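You operate a simulated robot arm through the tools that you are given. There is no shell and no other tool.

The job below is to be done with a simulated robot arm. You get a single attempt, and the scene is never put back.

TASK
Put things in order on the top of the capping bench. At the end: the silver foil roll from the top of the capping bench stands on top of the clear beaker; the white lamp from the top of the capping bench stands where the teal pad stood; the white tub from the top of the capping bench stands where the silver foil roll stood; the teal pad stands where the grey carrier stood; the grey carrier from the top of the capping bench is on the white box (marked "LABELS"); whatever was shut is shut again. Leave all else as you found it, and nothing knocked over.

Only the result counts: the job must be done as asked and must still hold three seconds after the hand-in. Knocking over, shifting, dropping, spilling or breaking anything else fails it.

THE ROBOT
A 7-joint arm with a two-finger parallel gripper, fixed in place. Base frame: the origin is at the foot of the arm, x ahead of it, y to its left, z up; the work surface is at about z = 0. Lengths are in m, angles in degrees, forces in N, time in s.
With the tool pointing down near the work surface it reaches from about 0.22 to 0.58 m from the base axis. Its first joint turns from -66.0 to 66.0 degrees. Payload 2.5 kg.
Tool frame: the origin (TCP) lies between the finger pads and is the grasp point; the fingertips stand 0.023 m ahead of it; z points along the fingers, y is the line along which they close. The gripper opens to 0.094 m. The fingers are 0.038 m wide and 0.01 m thick; the gripper's body (0.054 by 0.096 m) begins 0.039 m behind the TCP.
Orientation is told as [roll, pitch, yaw] about the base's x, y, z axes, in that order, counted from this pose: with the fingers straight down and closing along the base's y, the tool's x points along the base's -x, its y along +y and its z along -z.

THE INTERFACE
- The arm moves only by the tool step_arm. Its argument "series" is a list of rows, each a list of 7 numbers: the turn, a rotation vector about the base's x, y, z in degrees, then the shift along the base's x, y, z in m, then the opening in per cent of the stroke, from 0 (shut) to 100 (fully open). In form: [[wx, wy, wz, tx, ty, tz, hand], ...]. A call has 1 to 20 rows; each row shifts and turns the commanded pose from where the row before left it. A row lasts 0.2 s, in which the tool goes at most 0.05 m and 8.6 degrees; a call with a longer step from one row to the next is refused whole, and so is a gripper value outside its range. Where a pose cannot be reached the arm comes as near as it can. A force on the tool above 40 N (or 10 N above the force at the start of the call, whichever is more), or a blocked arm, ends the call early, and 0.2 s more pass. The fingers move at their own pace (about 0.108 m/s each) and stop on an object; they squeeze with about 41 N. The grip force told is the motor's: it shows also when the fingers shut on nothing. Time passes only in rows, and 0.2 s behind the last, so rows that do not move let the fingers close. The reply holds the time, the measured pose of the TCP, the force on the tool along the base axes, the opening and the grip force, in the units named above and with some noise, with the torque about the TCP (base axes, N m) and any sound that the robot's microphone picked up.
- Cameras (640 x 400 px; columns grow to the right, rows downward): "scene" is fixed at [0.1075, -0.3996, 0.5411]; the picture's right is [0.91, -0.42, 0.00], its down [-0.26, -0.55, -0.80] and it looks along [0.34, 0.72, -0.61] (base axes); focal length 354 px, centre (320, 200). "wrist" rides on the gripper at [0.086, 0.016, -0.075] in the tool frame; the picture's right is [-0.18, 0.98, 0.00], its down [-0.58, -0.11, -0.81] and it looks along [-0.79, -0.15, 0.59] (tool axes); focal length 243 px, centre (320, 200). There is no depth. A picture from a camera that has moved, and an enlarged one, comes with that camera's place and axes in the base frame and with its lens.
- get_image(camera): a new picture of that camera. The clock stands still meanwhile.
- inspect(camera, box): a new picture of the part [left, top, right, bottom] of that camera's present view, enlarged. The clock stands still meanwhile.
- close_job(): hands the job in; it is judged then, once.

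Nothing tells you positions but the pictures and the camera data. Unless the task says otherwise, let go and move clear before handing in.

The tools are called as a command line: name --pt "numbers of a row" for each row, then --argument value for the rest, lists and objects as JSON in quotes. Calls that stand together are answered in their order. step_arm: Moves the arm, as the interface text tells. Its arguments: {"type":"object","properties":{"series":{"type":"array","items":{"type":"array","items":{"type":"number"}}}},"required":["series"]} The other tools are called the same way: get_image (camera) takes a picture; inspect (camera, box) takes an enlarged picture of a part of a camera's view; close_job () hands the job in.

At the start:

```text
clock: 0.0
eef_pos: [0.4172, 0.1837, 0.268]
tcp_rot: [0.1, -0.2, 0.1]
ft_force: [-0.4, -0.1, -0.2]
ft_torque: [0.0, -0.02, 0.0]
grip_width: 0.094
grip_force: 0.1
```

scene: 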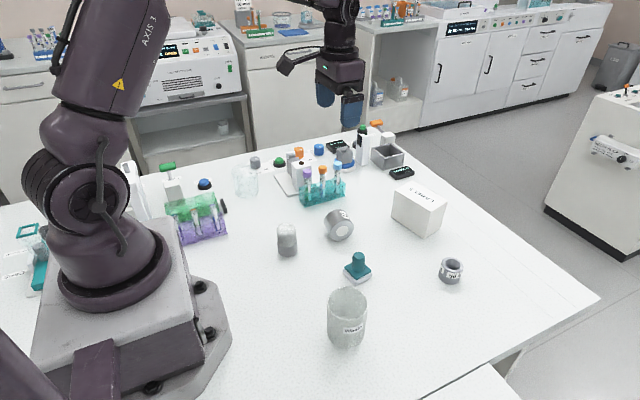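
wrist: 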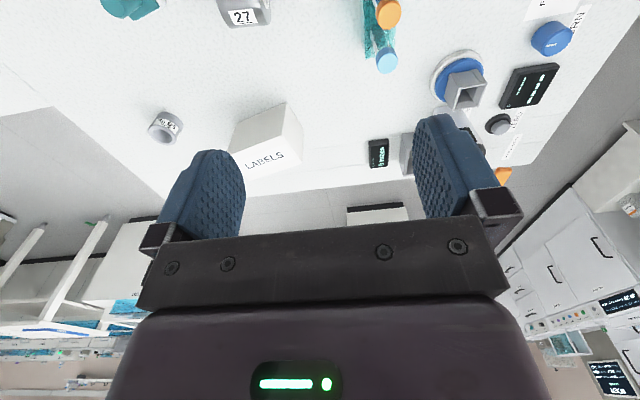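

I see a bench with many small items; I'll take enlarged pictures first to identify the foil roll, lamp, tub, pad, carrier, beaker and LABELS box.

inspect --camera "scene" --box '[220, 200, 480, 362]'

inspect --camera "scene" --box '[230, 110, 430, 235]'

inspect --camera "scene" --box '[0, 140, 260, 302]'

inspect --camera "wrist" --box '[80, 0, 640, 200]'

```text
2.46 times, centred on (350, 281) of scene
camera zoom: at [0.1075, -0.3996, 0.5411], right [0.91, -0.42, 0.0], down [-0.26, -0.55, -0.8], along [0.34, 0.72, -0.61], focal length 872 px, centre (246, 1)
```

zoom: 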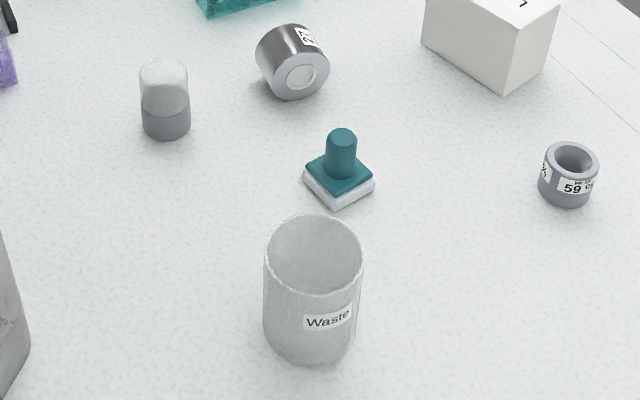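

```text
3.20 times, centred on (330, 172) of scene
camera zoom: at [0.1075, -0.3996, 0.5411], right [0.91, -0.42, 0.0], down [-0.26, -0.55, -0.8], along [0.34, 0.72, -0.61], focal length 1134 px, centre (288, 288)
```

zoom: 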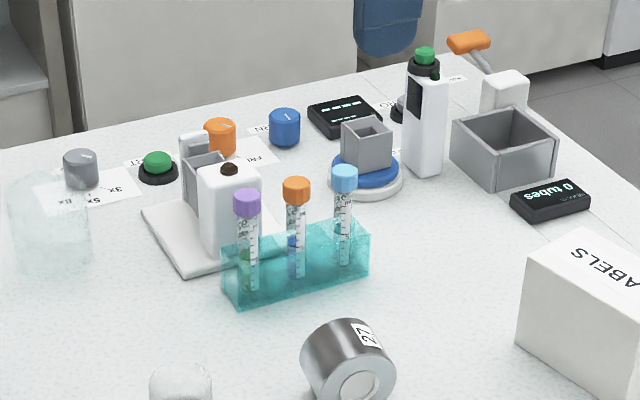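

```text
2.46 times, centred on (130, 221) of scene
camera zoom: at [0.1075, -0.3996, 0.5411], right [0.91, -0.42, 0.0], down [-0.26, -0.55, -0.8], along [0.34, 0.72, -0.61], focal length 872 px, centre (788, 148)
```

zoom: 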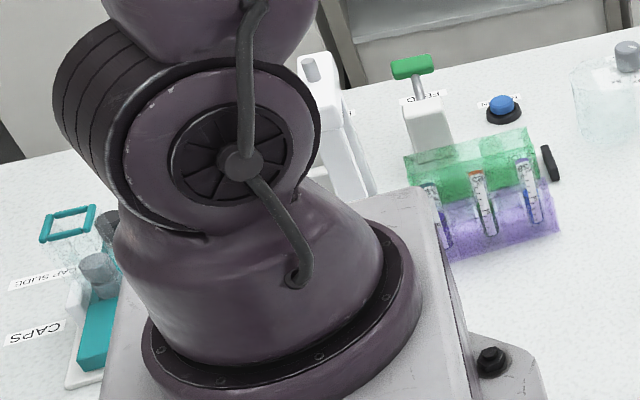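

```text
1.14 times, centred on (360, 100) of wrist
camera zoom: at [0.3308, 0.1999, 0.3442], right [0.18, 0.98, 0.0], down [0.58, -0.11, 0.81], along [0.79, -0.15, -0.59], focal length 277 px, centre (274, 314)
```

zoom: 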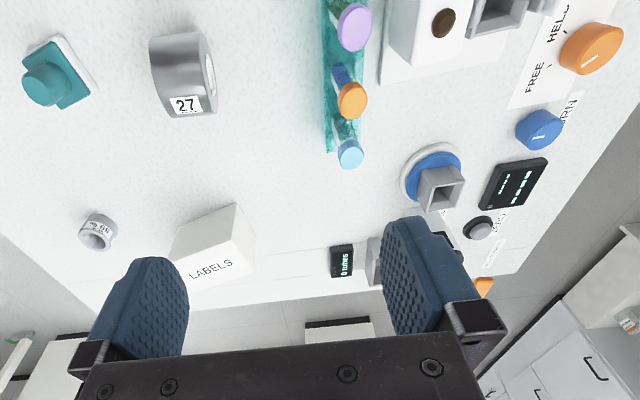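

There are several candidates for each name, so I'll zoom in closer on each one before moving.

inspect --camera "scene" --box '[300, 195, 380, 245]'

inspect --camera "scene" --box '[250, 210, 330, 260]'

inspect --camera "scene" --box '[320, 240, 400, 290]'

inspect --camera "scene" --box '[410, 245, 490, 295]'

inspect --camera "scene" --box '[290, 280, 402, 350]'

inspect --camera "scene" --box '[220, 145, 300, 195]'

inspect --camera "scene" --box '[310, 115, 422, 185]'

inspect --camera "scene" --box '[370, 170, 466, 230]'

inspect --camera "scene" --box '[0, 210, 80, 310]'

inspect --camera "scene" --box '[110, 150, 230, 225]'

```text
8.00 times, centred on (340, 220) of scene
camera zoom: at [0.1075, -0.3996, 0.5411], right [0.91, -0.42, 0.0], down [-0.26, -0.55, -0.8], along [0.34, 0.72, -0.61], focal length 2834 px, centre (160, 40)
```

zoom: 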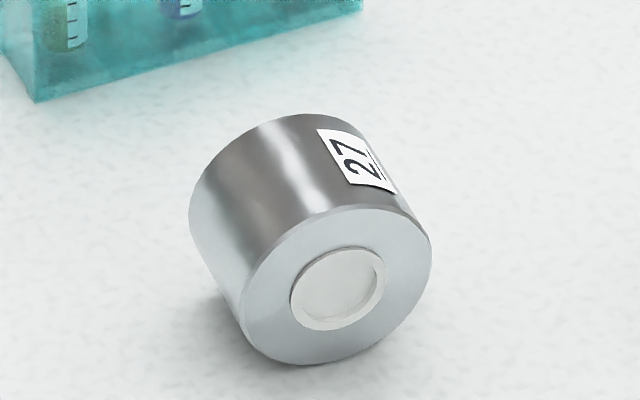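

```text
8.00 times, centred on (290, 235) of scene
camera zoom: at [0.1075, -0.3996, 0.5411], right [0.91, -0.42, 0.0], down [-0.26, -0.55, -0.8], along [0.34, 0.72, -0.61], focal length 2834 px, centre (560, -80)
```

zoom: 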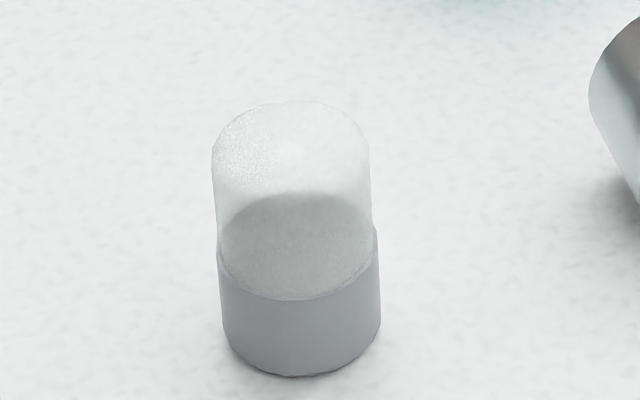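

```text
8.00 times, centred on (360, 265) of scene
camera zoom: at [0.1075, -0.3996, 0.5411], right [0.91, -0.42, 0.0], down [-0.26, -0.55, -0.8], along [0.34, 0.72, -0.61], focal length 2834 px, centre (0, -320)
```

zoom: 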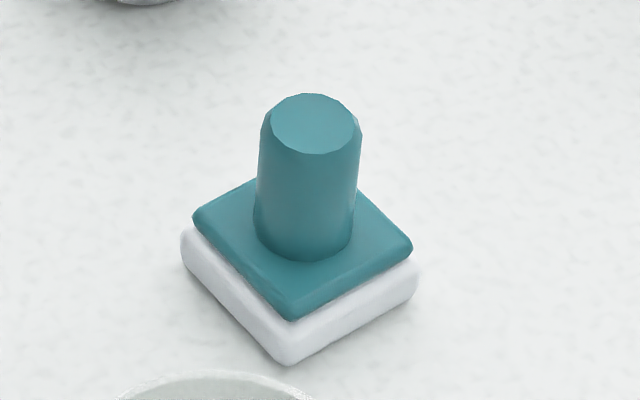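

```text
8.00 times, centred on (450, 270) of scene
camera zoom: at [0.1075, -0.3996, 0.5411], right [0.91, -0.42, 0.0], down [-0.26, -0.55, -0.8], along [0.34, 0.72, -0.61], focal length 2834 px, centre (-720, -360)
```

zoom: 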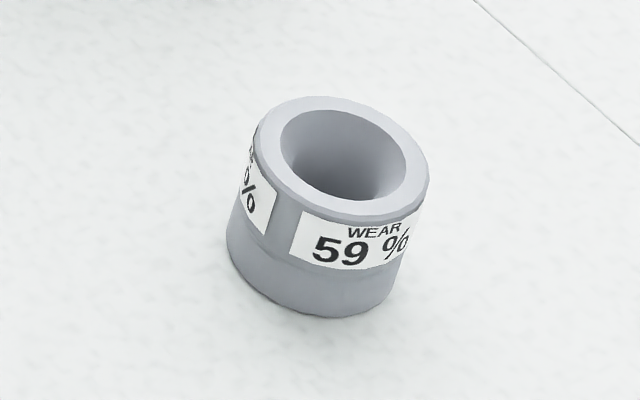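

```text
5.71 times, centred on (346, 315) of scene
camera zoom: at [0.1075, -0.3996, 0.5411], right [0.91, -0.42, 0.0], down [-0.26, -0.55, -0.8], along [0.34, 0.72, -0.61], focal length 2025 px, centre (171, -457)
```

zoom: 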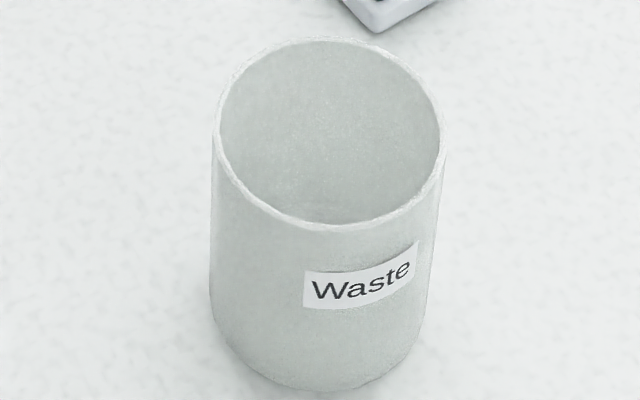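

```text
8.00 times, centred on (260, 170) of scene
camera zoom: at [0.1075, -0.3996, 0.5411], right [0.91, -0.42, 0.0], down [-0.26, -0.55, -0.8], along [0.34, 0.72, -0.61], focal length 2834 px, centre (800, 440)
```

zoom: 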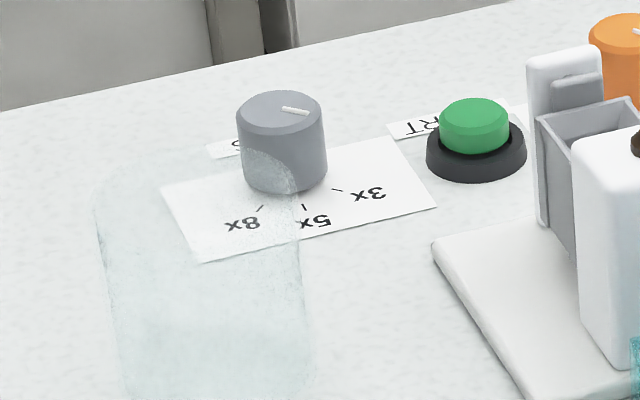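

```text
5.71 times, centred on (366, 150) of scene
camera zoom: at [0.1075, -0.3996, 0.5411], right [0.91, -0.42, 0.0], down [-0.26, -0.55, -0.8], along [0.34, 0.72, -0.61], focal length 2025 px, centre (57, 486)
```

zoom: 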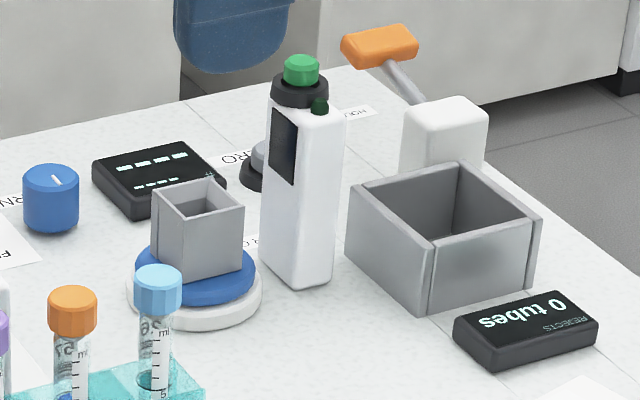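

```text
6.67 times, centred on (418, 200) of scene
camera zoom: at [0.1075, -0.3996, 0.5411], right [0.91, -0.42, 0.0], down [-0.26, -0.55, -0.8], along [0.34, 0.72, -0.61], focal length 2362 px, centre (-333, 200)
```

zoom: 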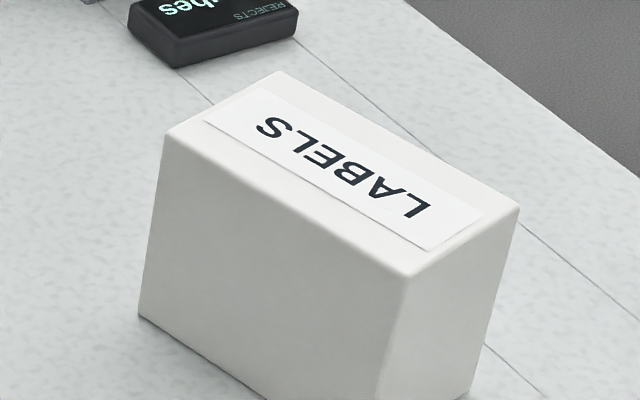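

```text
4.00 times, centred on (40, 260) of scene
camera zoom: at [0.1075, -0.3996, 0.5411], right [0.91, -0.42, 0.0], down [-0.26, -0.55, -0.8], along [0.34, 0.72, -0.61], focal length 1417 px, centre (1440, -40)
```

zoom: 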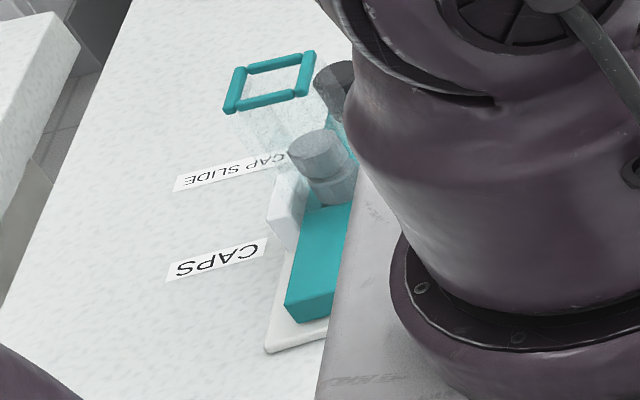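

```text
5.33 times, centred on (170, 188) of scene
camera zoom: at [0.1075, -0.3996, 0.5411], right [0.91, -0.42, 0.0], down [-0.26, -0.55, -0.8], along [0.34, 0.72, -0.61], focal length 1890 px, centre (1120, 267)
```

zoom: 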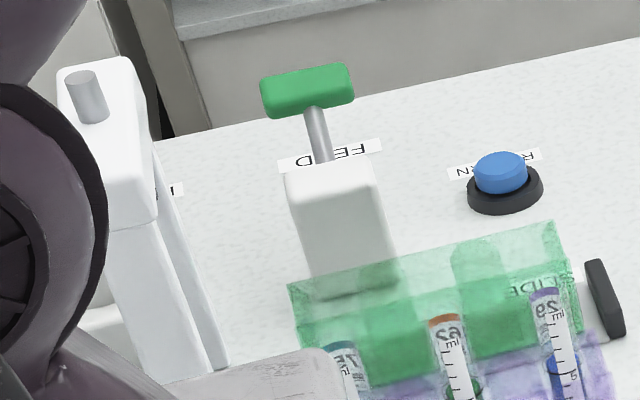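

The foil roll (27), the teal stamp-like pad, the grey "WEAR" ring and the two clear vessels are visible, but I am unsure about the lamp and tub. I'll zoom further and then look with the wrist camera.

inspect --camera "scene" --box '[216, 150, 280, 206]'

inspect --camera "scene" --box '[270, 140, 350, 210]'

inspect --camera "wrist" --box '[340, 0, 640, 190]'

inspect --camera "wrist" --box '[80, 0, 320, 180]'

```text
7.14 times, centred on (248, 178) of scene
camera zoom: at [0.1075, -0.3996, 0.5411], right [0.91, -0.42, 0.0], down [-0.26, -0.55, -0.8], along [0.34, 0.72, -0.61], focal length 2531 px, centre (834, 357)
```

zoom: 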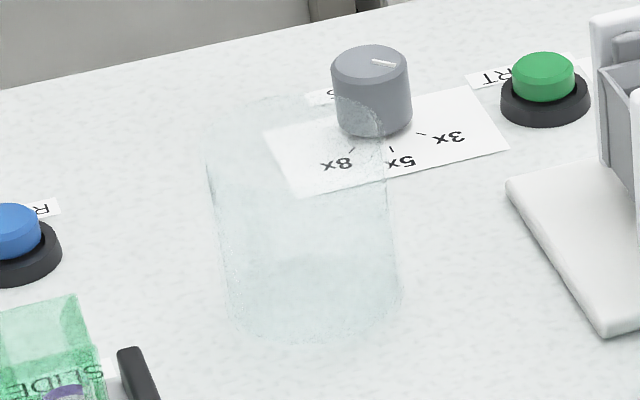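

```text
5.71 times, centred on (310, 175) of scene
camera zoom: at [0.1075, -0.3996, 0.5411], right [0.91, -0.42, 0.0], down [-0.26, -0.55, -0.8], along [0.34, 0.72, -0.61], focal length 2025 px, centre (377, 343)
```

zoom: 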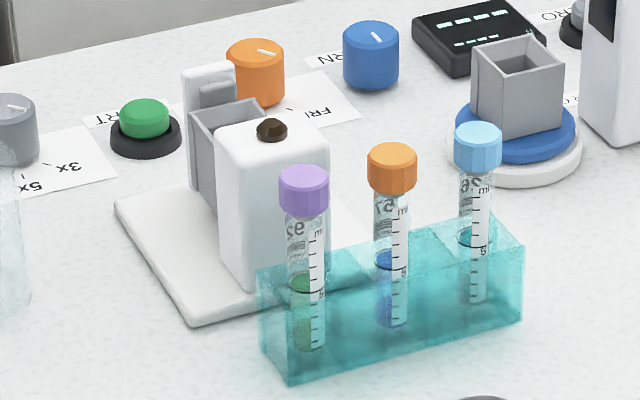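

```text
2.11 times, centred on (490, 95) of wrist
camera zoom: at [0.3308, 0.1999, 0.3442], right [0.18, 0.98, 0.0], down [0.58, -0.11, 0.81], along [0.79, -0.15, -0.59], focal length 511 px, centre (-38, 421)
```

zoom: 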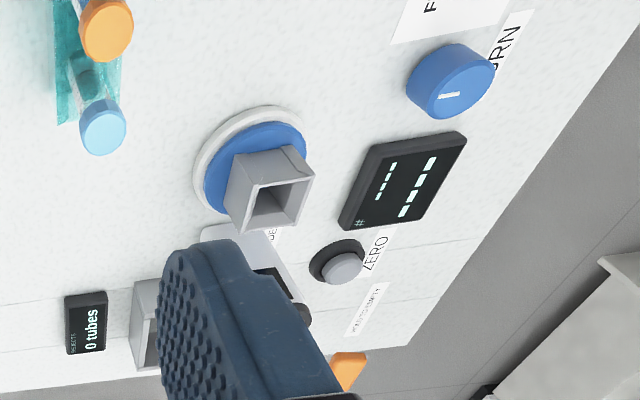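

```text
2.22 times, centred on (200, 90) of wrist
camera zoom: at [0.3308, 0.1999, 0.3442], right [0.18, 0.98, 0.0], down [0.58, -0.11, 0.81], along [0.79, -0.15, -0.59], focal length 539 px, centre (587, 444)
```

zoom: 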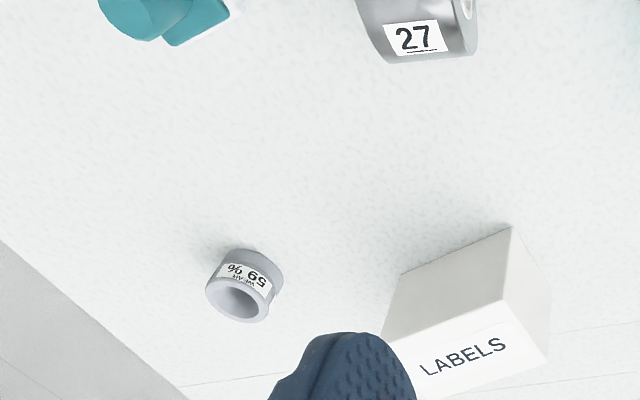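

I take the small grey-based frosted piece near (287,240) px to be a lamp or tub candidate; I still need to find the other one. I'll swing the arm to the right at height to survey the bench with the wrist camera.

step_arm --pt "0 0 -6 0.0169 -0.0447 0.01 100" --pt "0 0 -6 0.0121 -0.0461 0.01 100" --pt "0 0 -6 0.0073 -0.0472 0.01 100" --pt "0 0 -6 0.0023 -0.0476 0.01 100"

get_image --camera "wrist"

step_arm --pt "0 0 -6 -0.0027 -0.0476 0.01 100" --pt "0 0 -6 -0.0077 -0.0471 0.01 100" --pt "0 0 -6 -0.0125 -0.0461 0.01 100" --pt "0 0 -6 -0.0173 -0.0444 0.01 100"

get_image --camera "wrist"

get_image --camera "scene"

```text
clock: 1.0
eef_pos: [0.457, 0.0005, 0.3081]
tcp_rot: [0.0, 0.0, -24.0]
ft_force: [0.3, 0.6, -0.2]
ft_torque: [0.0, 0.02, -0.01]
grip_width: 0.0942
grip_force: 0.1
```

```text
taken
camera wrist: at [0.3841, 0.0488, 0.3841], right [0.57, 0.82, 0.0], down [0.49, -0.34, 0.81], along [0.66, -0.46, -0.59], focal length 243 px, centre (320, 200)
```

wrist: 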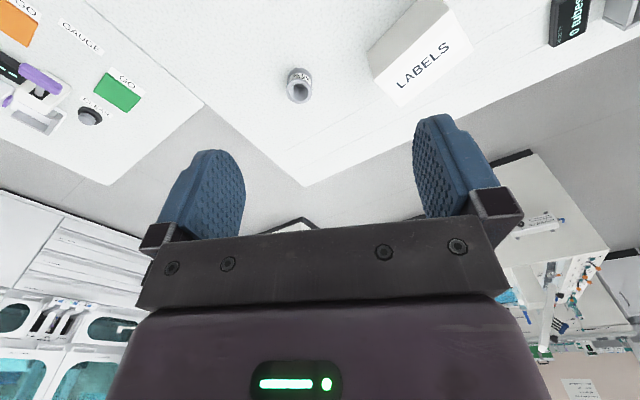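

```text
clock: 2.0
eef_pos: [0.4173, -0.1868, 0.3491]
tcp_rot: [0.0, 0.0, -48.1]
ft_force: [0.9, -0.4, -0.2]
ft_torque: [-0.04, -0.01, -0.03]
grip_width: 0.094
grip_force: 0.0
```

```text
taken
camera wrist: at [0.3708, -0.1115, 0.4242], right [0.85, 0.52, 0.0], down [0.31, -0.51, 0.81], along [0.42, -0.69, -0.59], focal length 243 px, centre (320, 200)
```

wrist: 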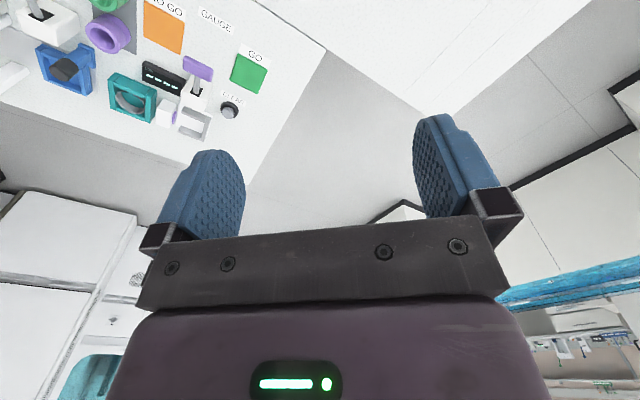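

```text
taken
```

scene: 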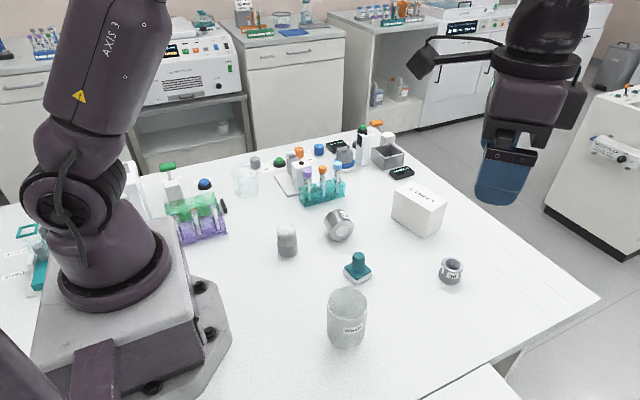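

There is a second, gauging bench to the right; the bench in front with "CAPS" labels should be the capping bench. I'll look at both enlarged.

inspect --camera "wrist" --box '[0, 0, 330, 200]'

inspect --camera "scene" --box '[180, 120, 440, 282]'

step_arm --pt "0 0 -6 -0.0231 -0.0417 0.0 100" --pt "0 0 -6 -0.0273 -0.039 0.0 100" --pt "0 0 -6 -0.031 -0.036 0.0 100" --pt "0 0 -6 -0.035 -0.032 0.0 100"

get_image --camera "wrist"

```text
1.94 times, centred on (165, 100) of wrist
camera zoom: at [0.3708, -0.1115, 0.4242], right [0.85, 0.52, 0.0], down [0.31, -0.51, 0.81], along [0.42, -0.69, -0.59], focal length 470 px, centre (621, 394)
```

zoom: 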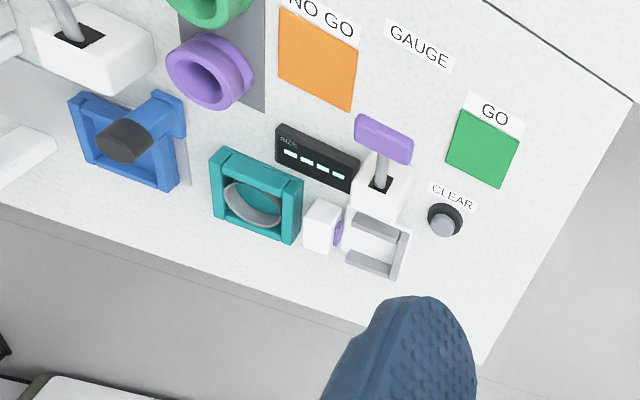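

```text
2.46 times, centred on (310, 201) of scene
camera zoom: at [0.1075, -0.3995, 0.5411], right [0.91, -0.42, 0.0], down [-0.26, -0.55, -0.8], along [0.34, 0.72, -0.61], focal length 872 px, centre (345, 198)
```

zoom: 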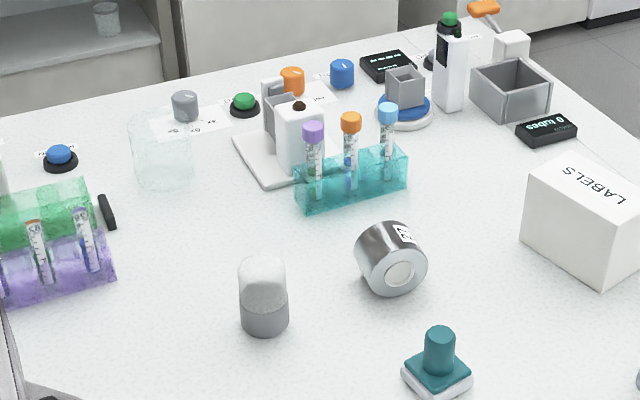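

```text
clock: 3.0
eef_pos: [0.2981, -0.3362, 0.3485]
tcp_rot: [-0.1, -0.1, -72.1]
ft_force: [-0.6, 0.1, -0.2]
ft_torque: [-0.03, -0.04, 0.0]
grip_width: 0.0939
grip_force: 0.0
```

```text
taken
camera wrist: at [0.2872, -0.2492, 0.4244], right [0.99, 0.13, 0.0], down [0.08, -0.59, 0.81], along [0.1, -0.8, -0.59], focal length 243 px, centre (320, 200)
```

wrist: 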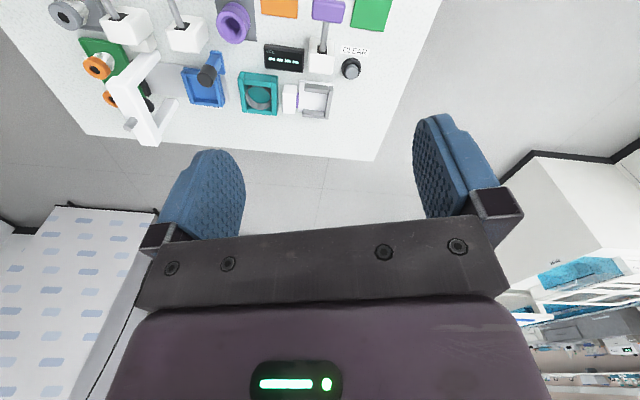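

The right-hand bench is a gauging station without the named items. I'll swing back across to the left side to see the rest of the bench (beside the robot).

step_arm --pt "0 0 6 0.0335 0.033 0 100" --pt "0 0 6 0.0298 0.0363 0 100" --pt "0 0 6 0.0259 0.0392 0 100" --pt "0 0 6 0.0216 0.0417 0 100" --pt "0 0 6 0.0171 0.0438 0 100" --pt "0 0 6 0.0125 0.0453 0 100" --pt "0 0 6 0.0077 0.0464 0 100" --pt "0 0 6 0.0028 0.0469 0 100" --pt "0 0 6 -0.0021 0.047 0 100" --pt "0 0 6 -0.007 0.0465 0 100" --pt "0 0 6 -0.0118 0.0455 0 100" --pt "0 0 6 -0.0165 0.044 0 100"

get_image --camera "wrist"

step_arm --pt "0 0 6 -0.021 0.042 0 100" --pt "0 0 6 -0.0253 0.0396 0 100" --pt "0 0 6 -0.0293 0.0367 0 100" --pt "0 0 6 -0.033 0.0335 0 100" --pt "0 0 6 -0.0363 0.0298 0 100"

get_image --camera "wrist"

get_image --camera "scene"

```text
clock: 5.6
eef_pos: [0.4106, 0.1808, 0.3498]
tcp_rot: [0.0, 0.0, -0.1]
ft_force: [0.4, -1.0, 0.2]
ft_torque: [0.0, 0.05, 0.0]
grip_width: 0.094
grip_force: 0.1
```

```text
taken
camera wrist: at [0.3255, 0.1965, 0.4246], right [0.18, 0.98, 0.0], down [0.58, -0.11, 0.81], along [0.79, -0.15, -0.59], focal length 243 px, centre (320, 200)
```

wrist: 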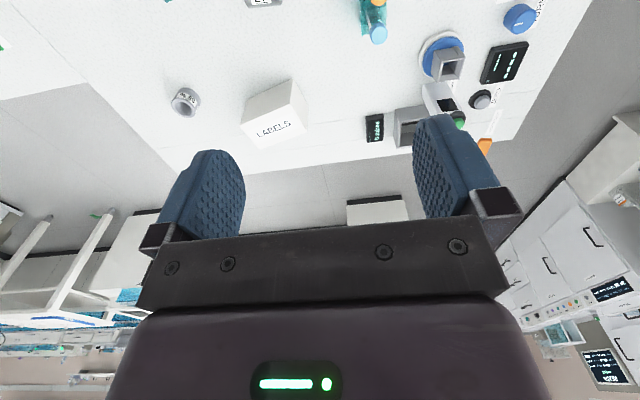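

```text
clock: 6.8
eef_pos: [0.2652, 0.3621, 0.3512]
tcp_rot: [0.0, 0.0, 30.0]
ft_force: [0.5, -0.5, 0.3]
ft_torque: [-0.01, 0.01, 0.01]
grip_width: 0.0938
grip_force: 0.2
```

```text
taken
camera wrist: at [0.1831, 0.3323, 0.426], right [-0.33, 0.94, 0.0], down [0.56, 0.2, 0.81], along [0.76, 0.27, -0.59], focal length 243 px, centre (320, 200)
```

wrist: 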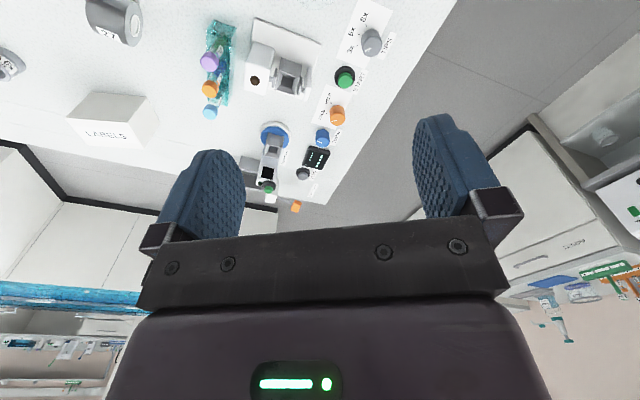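

```text
taken
```

scene: 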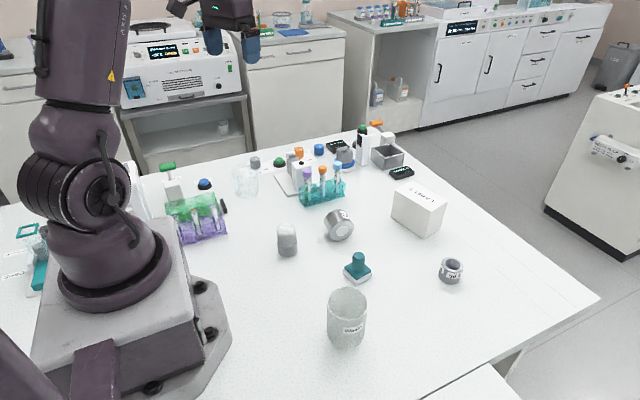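

The camera mostly looks outward; I'll tilt the tool so the camera looks down on the bench, to identify the vessels on the left and near the robot.

step_arm --pt "-2.68 7.54 0 0 0 0.01 100" --pt "-2.68 7.54 0 0 0 0.01 100" --pt "-2.68 7.54 0 0 0 0.01 100" --pt "-2.68 7.54 0 0 0 0.01 100" --pt "-2.68 7.54 0 0 0 0.01 100"

get_image --camera "wrist"

get_image --camera "scene"

```text
clock: 8.0
eef_pos: [0.2673, 0.3617, 0.3891]
tcp_rot: [6.4, 31.6, 31.8]
ft_force: [0.5, -0.3, -0.5]
ft_torque: [-0.01, 0.0, 0.02]
grip_width: 0.0938
grip_force: 0.0
out of reach, approached as far as the arm can: row 5
```

```text
taken
camera wrist: at [0.234, 0.3492, 0.4997], right [-0.33, 0.94, 0.0], down [0.88, 0.31, 0.37], along [0.35, 0.12, -0.93], focal length 243 px, centre (320, 200)
```

wrist: 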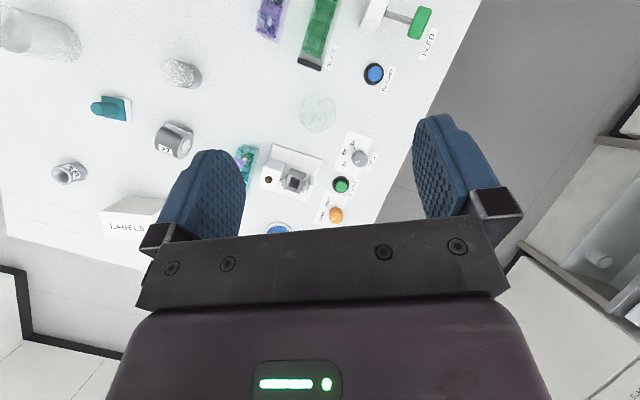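

```text
taken
```

scene: 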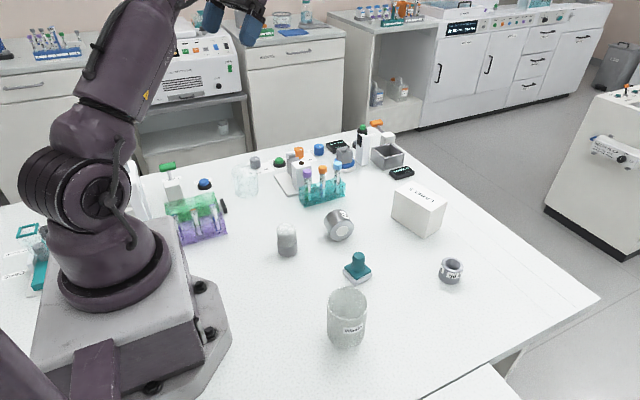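

inspect --camera "wrist" --box '[240, 60, 400, 200]'

inspect --camera "wrist" --box '[40, 40, 220, 200]'

inspect --camera "wrist" --box '[0, 0, 140, 90]'

inspect --camera "wrist" --box '[230, 0, 460, 110]'

```text
2.86 times, centred on (320, 130) of wrist
camera zoom: at [0.234, 0.3492, 0.4997], right [-0.33, 0.94, 0.0], down [0.88, 0.31, 0.37], along [0.35, 0.12, -0.93], focal length 693 px, centre (320, 400)
```

zoom: 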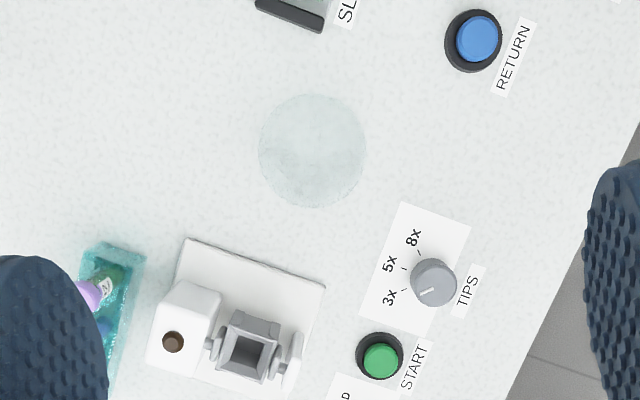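

```text
2.50 times, centred on (130, 120) of wrist
camera zoom: at [0.234, 0.3492, 0.4997], right [-0.33, 0.94, 0.0], down [0.88, 0.31, 0.37], along [0.35, 0.12, -0.93], focal length 606 px, centre (795, 400)
```

zoom: 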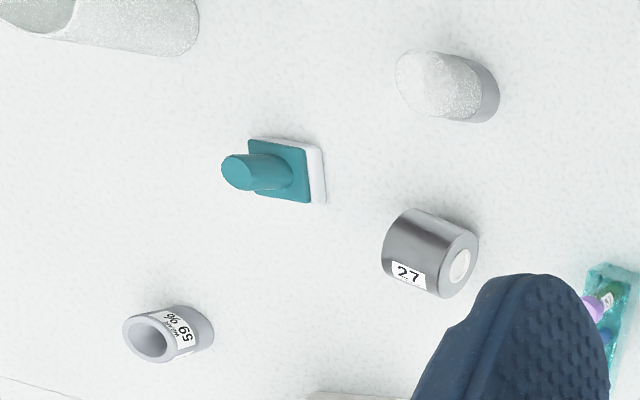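

```text
4.44 times, centred on (70, 45) of wrist
camera zoom: at [0.234, 0.3492, 0.4997], right [-0.33, 0.94, 0.0], down [0.88, 0.31, 0.37], along [0.35, 0.12, -0.93], focal length 1078 px, centre (1431, 889)
```

zoom: 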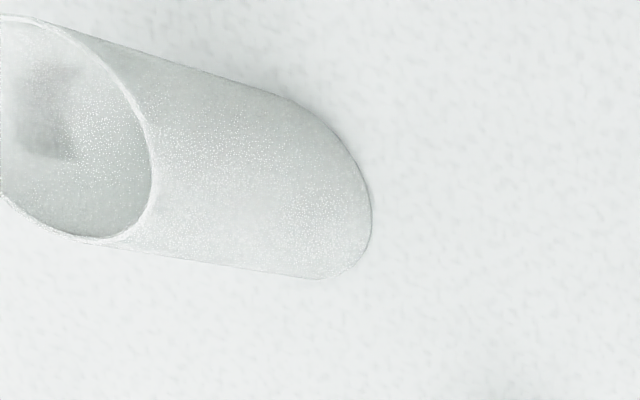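

```text
2.78 times, centred on (345, 55) of wrist
camera zoom: at [0.234, 0.3492, 0.4997], right [-0.33, 0.94, 0.0], down [0.88, 0.31, 0.37], along [0.35, 0.12, -0.93], focal length 675 px, centre (250, 604)
```

zoom: 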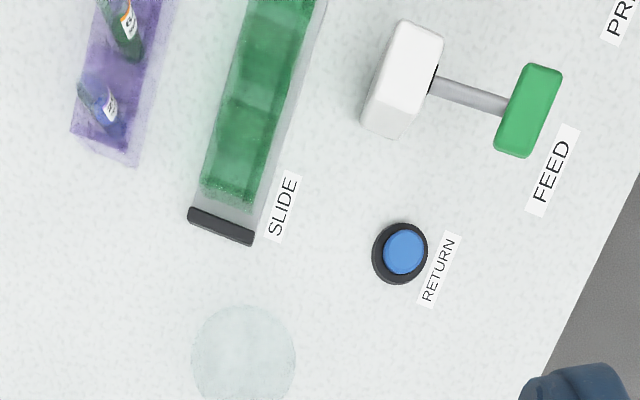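

From above the clear vessel at about (0.25, 0.35) shows as a plain disc, so it is probably an upturned clear beaker; the frosted "Waste" vessel then is the white tub and the frosted dome on a grey base the lamp. I'll untilt and look closer at the clear beaker.

step_arm --pt "2.68 -7.54 0 -0.0193 -0.0262 -0.022 100" --pt "2.68 -7.54 0 -0.0193 -0.0262 -0.022 100" --pt "2.68 -7.54 0 -0.0193 -0.0262 -0.022 100" --pt "2.68 -7.54 0 -0.0193 -0.0262 -0.022 100"

get_image --camera "wrist"

```text
clock: 9.0
eef_pos: [0.1924, 0.2552, 0.3013]
tcp_rot: [-0.1, -0.2, 30.0]
ft_force: [0.6, -0.3, -0.6]
ft_torque: [0.02, -0.03, -0.01]
grip_width: 0.0941
grip_force: 0.1
```

```text
taken
camera wrist: at [0.1088, 0.2255, 0.3757], right [-0.33, 0.94, 0.0], down [0.56, 0.19, 0.81], along [0.76, 0.27, -0.59], focal length 243 px, centre (320, 200)
```

wrist: 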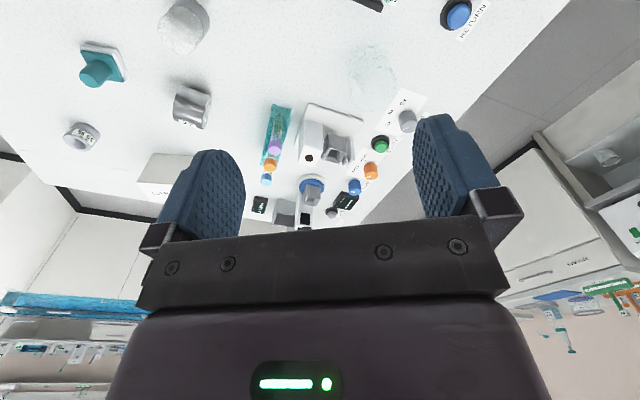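

inspect --camera "wrist" --box '[330, 30, 426, 110]'

inspect --camera "wrist" --box '[60, 0, 230, 130]'

inspect --camera "scene" --box '[226, 155, 274, 203]'

```text
5.00 times, centred on (378, 70) of wrist
camera zoom: at [0.1088, 0.2255, 0.3757], right [-0.33, 0.94, 0.0], down [0.56, 0.19, 0.81], along [0.76, 0.27, -0.59], focal length 1213 px, centre (30, 850)
```

zoom: 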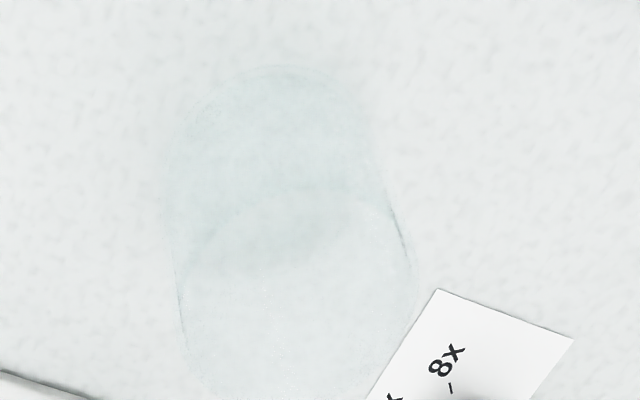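

```text
3.08 times, centred on (145, 65) of wrist
camera zoom: at [0.1088, 0.2255, 0.3757], right [-0.33, 0.94, 0.0], down [0.56, 0.19, 0.81], along [0.76, 0.27, -0.59], focal length 746 px, centre (858, 615)
```

zoom: 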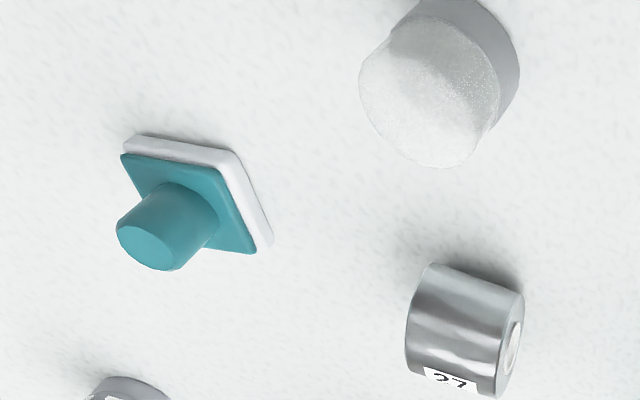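

```text
8.33 times, centred on (250, 179) of scene
camera zoom: at [0.1075, -0.3996, 0.5411], right [0.91, -0.42, 0.0], down [-0.26, -0.55, -0.8], along [0.34, 0.72, -0.61], focal length 2953 px, centre (903, 375)
```

zoom: 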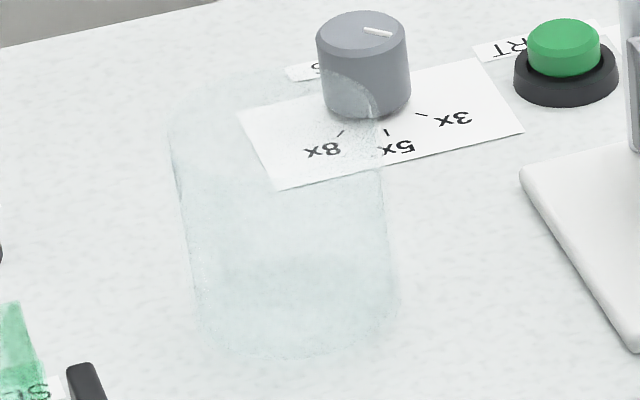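

The grey ring, stamp, dome lamp and foil roll are clear; I need to know whether the clear beaker is open or upturned. I'll go back above it and zoom strongly from straight overhead.

step_arm --pt "-2.68 7.54 0 0.0193 0.0262 0.022 100" --pt "-2.68 7.54 0 0.0193 0.0262 0.022 100" --pt "-2.68 7.54 0 0.0193 0.0262 0.022 100" --pt "-2.68 7.54 0 0.0193 0.0262 0.022 100"

inspect --camera "wrist" --box '[290, 85, 350, 140]'

inspect --camera "wrist" --box '[150, 40, 220, 90]'

```text
clock: 10.0
eef_pos: [0.2668, 0.3608, 0.3874]
tcp_rot: [6.5, 31.6, 31.8]
ft_force: [0.0, 0.3, 0.2]
ft_torque: [0.03, -0.01, -0.02]
grip_width: 0.0942
grip_force: 0.1
```

```text
7.27 times, centred on (320, 112) of wrist
camera zoom: at [0.234, 0.349, 0.4982], right [-0.33, 0.94, 0.0], down [0.88, 0.31, 0.37], along [0.35, 0.12, -0.93], focal length 1764 px, centre (320, 836)
```

zoom: 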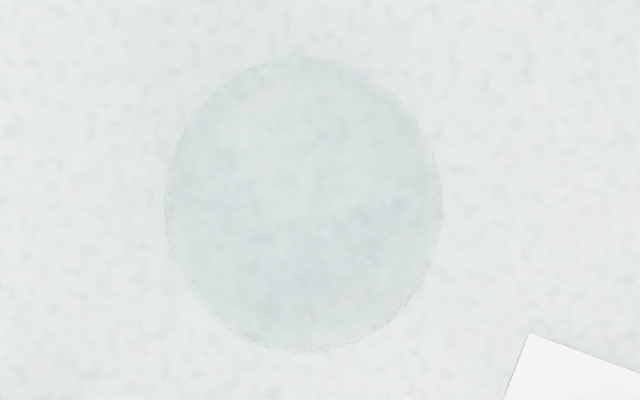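

```text
8.00 times, centred on (185, 65) of wrist
camera zoom: at [0.234, 0.349, 0.4982], right [-0.33, 0.94, 0.0], down [0.88, 0.31, 0.37], along [0.35, 0.12, -0.93], focal length 1941 px, centre (1400, 1280)
```

zoom: 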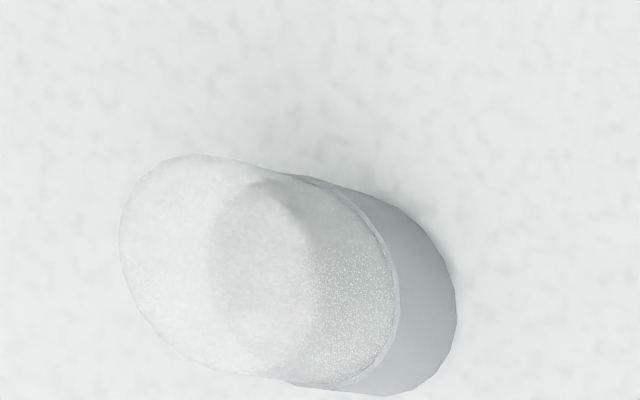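

From straight above the disc's size matches the vessel's top at about z = 0.07, so it looks like an upturned clear beaker (about 62 mm wide). Next I go over to the grey ring ("carrier") near (0.53, -0.09) and measure it with the wrist camera.

step_arm --pt "2.68 -7.54 0 0 0 0 100" --pt "2.68 -7.54 0 0 0 0 100" --pt "2.68 -7.54 0 0 0 0 100" --pt "2.68 -7.54 0 0 0 0 100" --pt "0 0 -4 0.0363 -0.03 -0.013 100" --pt "0 0 -4 0.033 -0.0336 -0.013 100" --pt "0 0 -4 0.0293 -0.0369 -0.013 100" --pt "0 0 -4 0.0253 -0.0397 -0.013 100" --pt "0 0 -4 0.021 -0.0422 -0.013 100" --pt "0 0 -4 0.0165 -0.0441 -0.013 100" --pt "0 0 -4 0.0118 -0.0456 -0.013 100" --pt "0 0 -4 0.007 -0.0466 -0.013 100" --pt "0 0 -4 0.0021 -0.0471 -0.013 100" --pt "0 0 -4 -0.0029 -0.047 -0.013 100"

get_image --camera "wrist"

```text
clock: 13.0
eef_pos: [0.4455, -0.0552, 0.2583]
tcp_rot: [0.1, 0.0, -10.0]
ft_force: [-0.3, 0.4, -0.5]
ft_torque: [-0.03, 0.01, 0.0]
grip_width: 0.0939
grip_force: 0.0
```

```text
taken
camera wrist: at [0.3642, -0.0245, 0.3339], right [0.35, 0.94, 0.0], down [0.55, -0.21, 0.81], along [0.76, -0.28, -0.59], focal length 243 px, centre (320, 200)
```

wrist: 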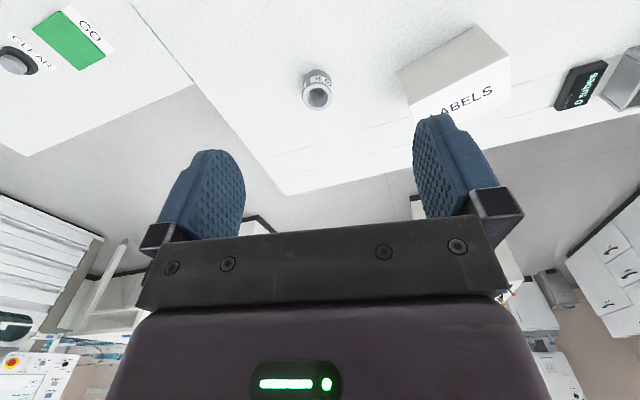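

inspect --camera "wrist" --box '[285, 60, 349, 116]'

inspect --camera "wrist" --box '[390, 20, 518, 124]'

```text
7.14 times, centred on (317, 88) of wrist
camera zoom: at [0.3642, -0.0245, 0.3339], right [0.35, 0.94, 0.0], down [0.55, -0.21, 0.81], along [0.76, -0.28, -0.59], focal length 1733 px, centre (341, 1000)
```

zoom: 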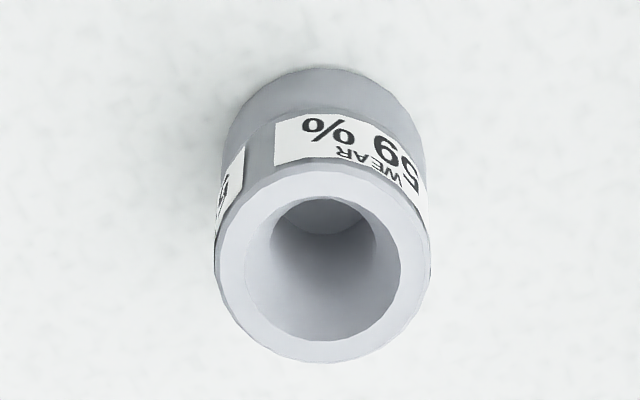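

```text
3.85 times, centred on (454, 72) of wrist
camera zoom: at [0.3642, -0.0245, 0.3339], right [0.35, 0.94, 0.0], down [0.55, -0.21, 0.81], along [0.76, -0.28, -0.59], focal length 933 px, centre (-195, 692)
```

zoom: 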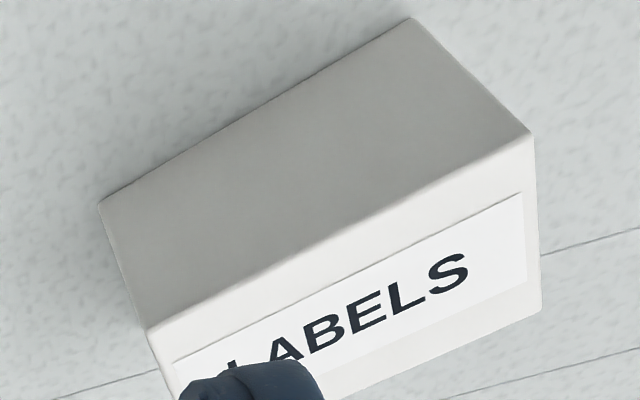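

The carrier sits at about (0.529, -0.091), 40 mm wide and 35 mm tall; the LABELS box top is at z≈0.08 centred about (0.568, 0.070). I'll move over the carrier and descend.

step_arm --pt "0 0 0 0.0209 -0.009 -0.0345 100" --pt "0 0 0 0.0209 -0.009 -0.0345 100" --pt "0 0 0 0.0209 -0.009 -0.0345 100" --pt "0 0 0 0.0208 -0.0088 -0.0345 100" --pt "0 0 0 0 0 -0.02 100"

get_image --camera "wrist"

get_image --camera "scene"

```text
clock: 14.2
eef_pos: [0.5326, -0.0891, 0.1022]
tcp_rot: [0.0, 0.0, -9.9]
ft_force: [-0.2, 0.5, -0.2]
ft_torque: [0.0, 0.0, 0.01]
grip_width: 0.0939
grip_force: 0.1
```

```text
taken
camera wrist: at [0.4491, -0.0582, 0.1766], right [0.35, 0.94, 0.0], down [0.55, -0.21, 0.81], along [0.76, -0.28, -0.59], focal length 243 px, centre (320, 200)
```

wrist: 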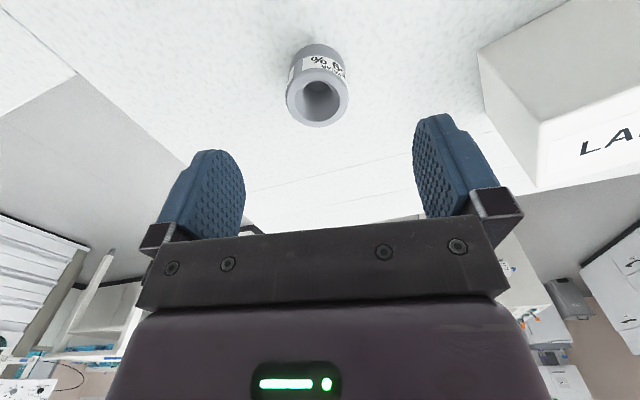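

```text
taken
```

scene: 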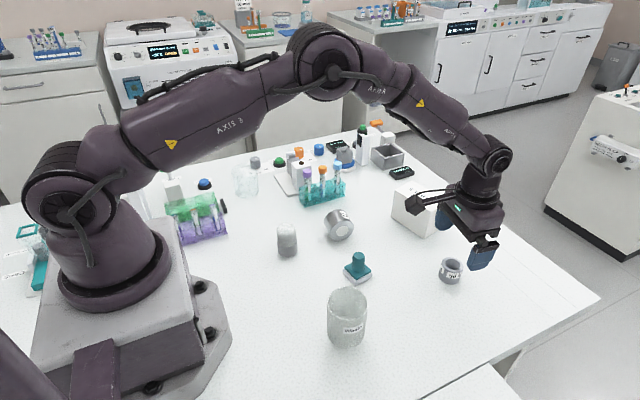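

The carrier is centred almost under the gripper (about 4 mm closer to the robot). I'll correct, descend to grasp height and close.

step_arm --pt "0 0 0 -0.004 -0.001 -0.03 100" --pt "0 0 0 0 0 -0.03 100" --pt "0 0 0 0 0 -0.015 100" --pt "0 0 0 0 0 0 100"

inspect --camera "scene" --box '[400, 180, 520, 300]'

```text
clock: 15.2
eef_pos: [0.5273, -0.0892, 0.025]
tcp_rot: [0.0, -0.2, -10.0]
ft_force: [-0.3, 0.3, 0.0]
ft_torque: [0.0, 0.01, -0.01]
grip_width: 0.0945
grip_force: 0.1
```

```text
3.33 times, centred on (460, 240) of scene
camera zoom: at [0.1075, -0.3996, 0.5411], right [0.91, -0.42, 0.0], down [-0.26, -0.55, -0.8], along [0.34, 0.72, -0.61], focal length 1181 px, centre (-147, 67)
```

zoom: 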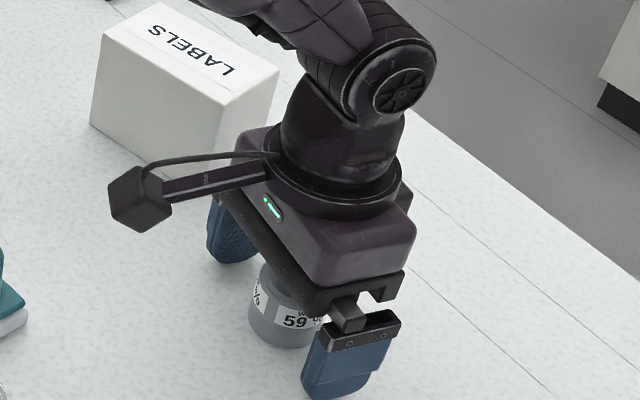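

step_arm --pt "0 0 0 0 0 0 0" --pt "0 0 0 0 0 0 0" --pt "0 0 0 0 0 0 0"

```text
clock: 16.0
eef_pos: [0.5273, -0.089, 0.0242]
tcp_rot: [0.0, 0.0, -10.0]
ft_force: [1.0, -0.7, 0.0]
ft_torque: [-0.02, 0.01, 0.01]
grip_width: 0.0391
grip_force: 41.1
```

The carrier is gripped (39 mm). I lift it and swing it over to the LABELS box.

step_arm --pt "0 0 0 0 0 0.02 0" --pt "0 0 0 0 0 0.04 0" --pt "0 0 0 0 0 0.045 0" --pt "0 0 0 0 0 0.02 0"

get_image --camera "scene"

```text
clock: 17.0
eef_pos: [0.5266, -0.0884, 0.1505]
tcp_rot: [0.0, 0.1, -10.0]
ft_force: [1.2, 0.2, -0.1]
ft_torque: [0.06, -0.04, -0.02]
grip_width: 0.0385
grip_force: 40.8
```

```text
taken
```

scene: 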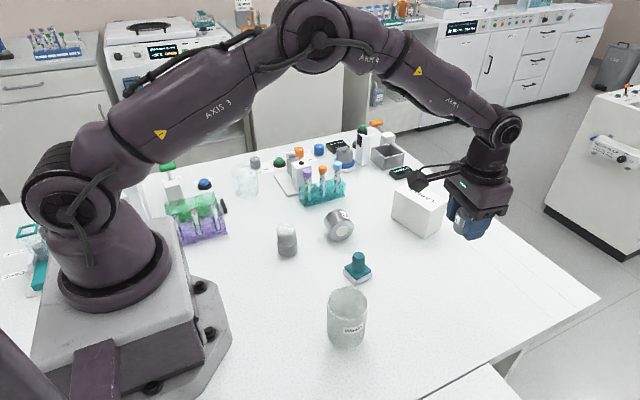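

step_arm --pt "0 0 4 0.0095 0.0398 0 0" --pt "0 0 4 0.0095 0.0398 0 0" --pt "0 0 4 0.0095 0.0398 0 0" --pt "0 0 4 0.0095 0.0396 0 0" --pt "0 0 0 0 0 0 0"

inspect --camera "scene" --box '[370, 110, 490, 250]'

get_image --camera "wrist"

```text
clock: 18.2
eef_pos: [0.5649, 0.0712, 0.1495]
tcp_rot: [0.0, 0.0, 6.0]
ft_force: [-0.6, -0.7, 0.2]
ft_torque: [0.03, 0.01, -0.01]
grip_width: 0.0387
grip_force: 41.3
```

```text
2.86 times, centred on (430, 180) of scene
camera zoom: at [0.1075, -0.3995, 0.5411], right [0.91, -0.42, 0.0], down [-0.26, -0.55, -0.8], along [0.34, 0.72, -0.61], focal length 1012 px, centre (6, 257)
```

zoom: 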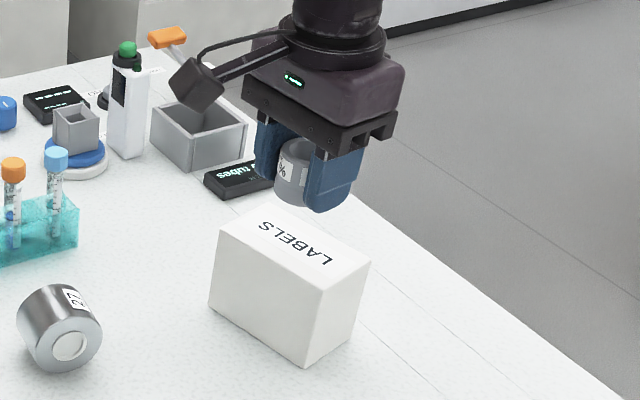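

```text
taken
camera wrist: at [0.4769, 0.0781, 0.2252], right [0.08, 1.0, 0.0], down [0.59, -0.05, 0.81], along [0.8, -0.06, -0.59], focal length 243 px, centre (320, 200)
```

wrist: 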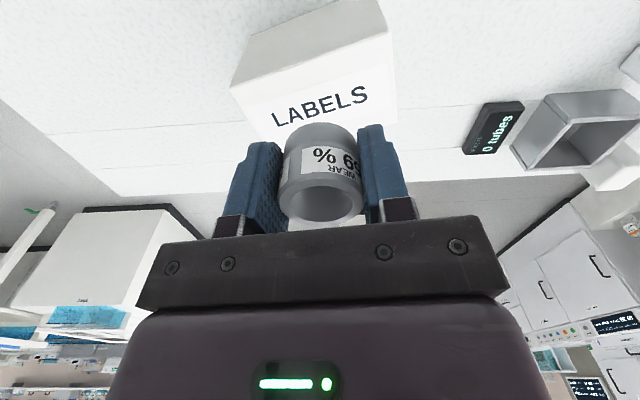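

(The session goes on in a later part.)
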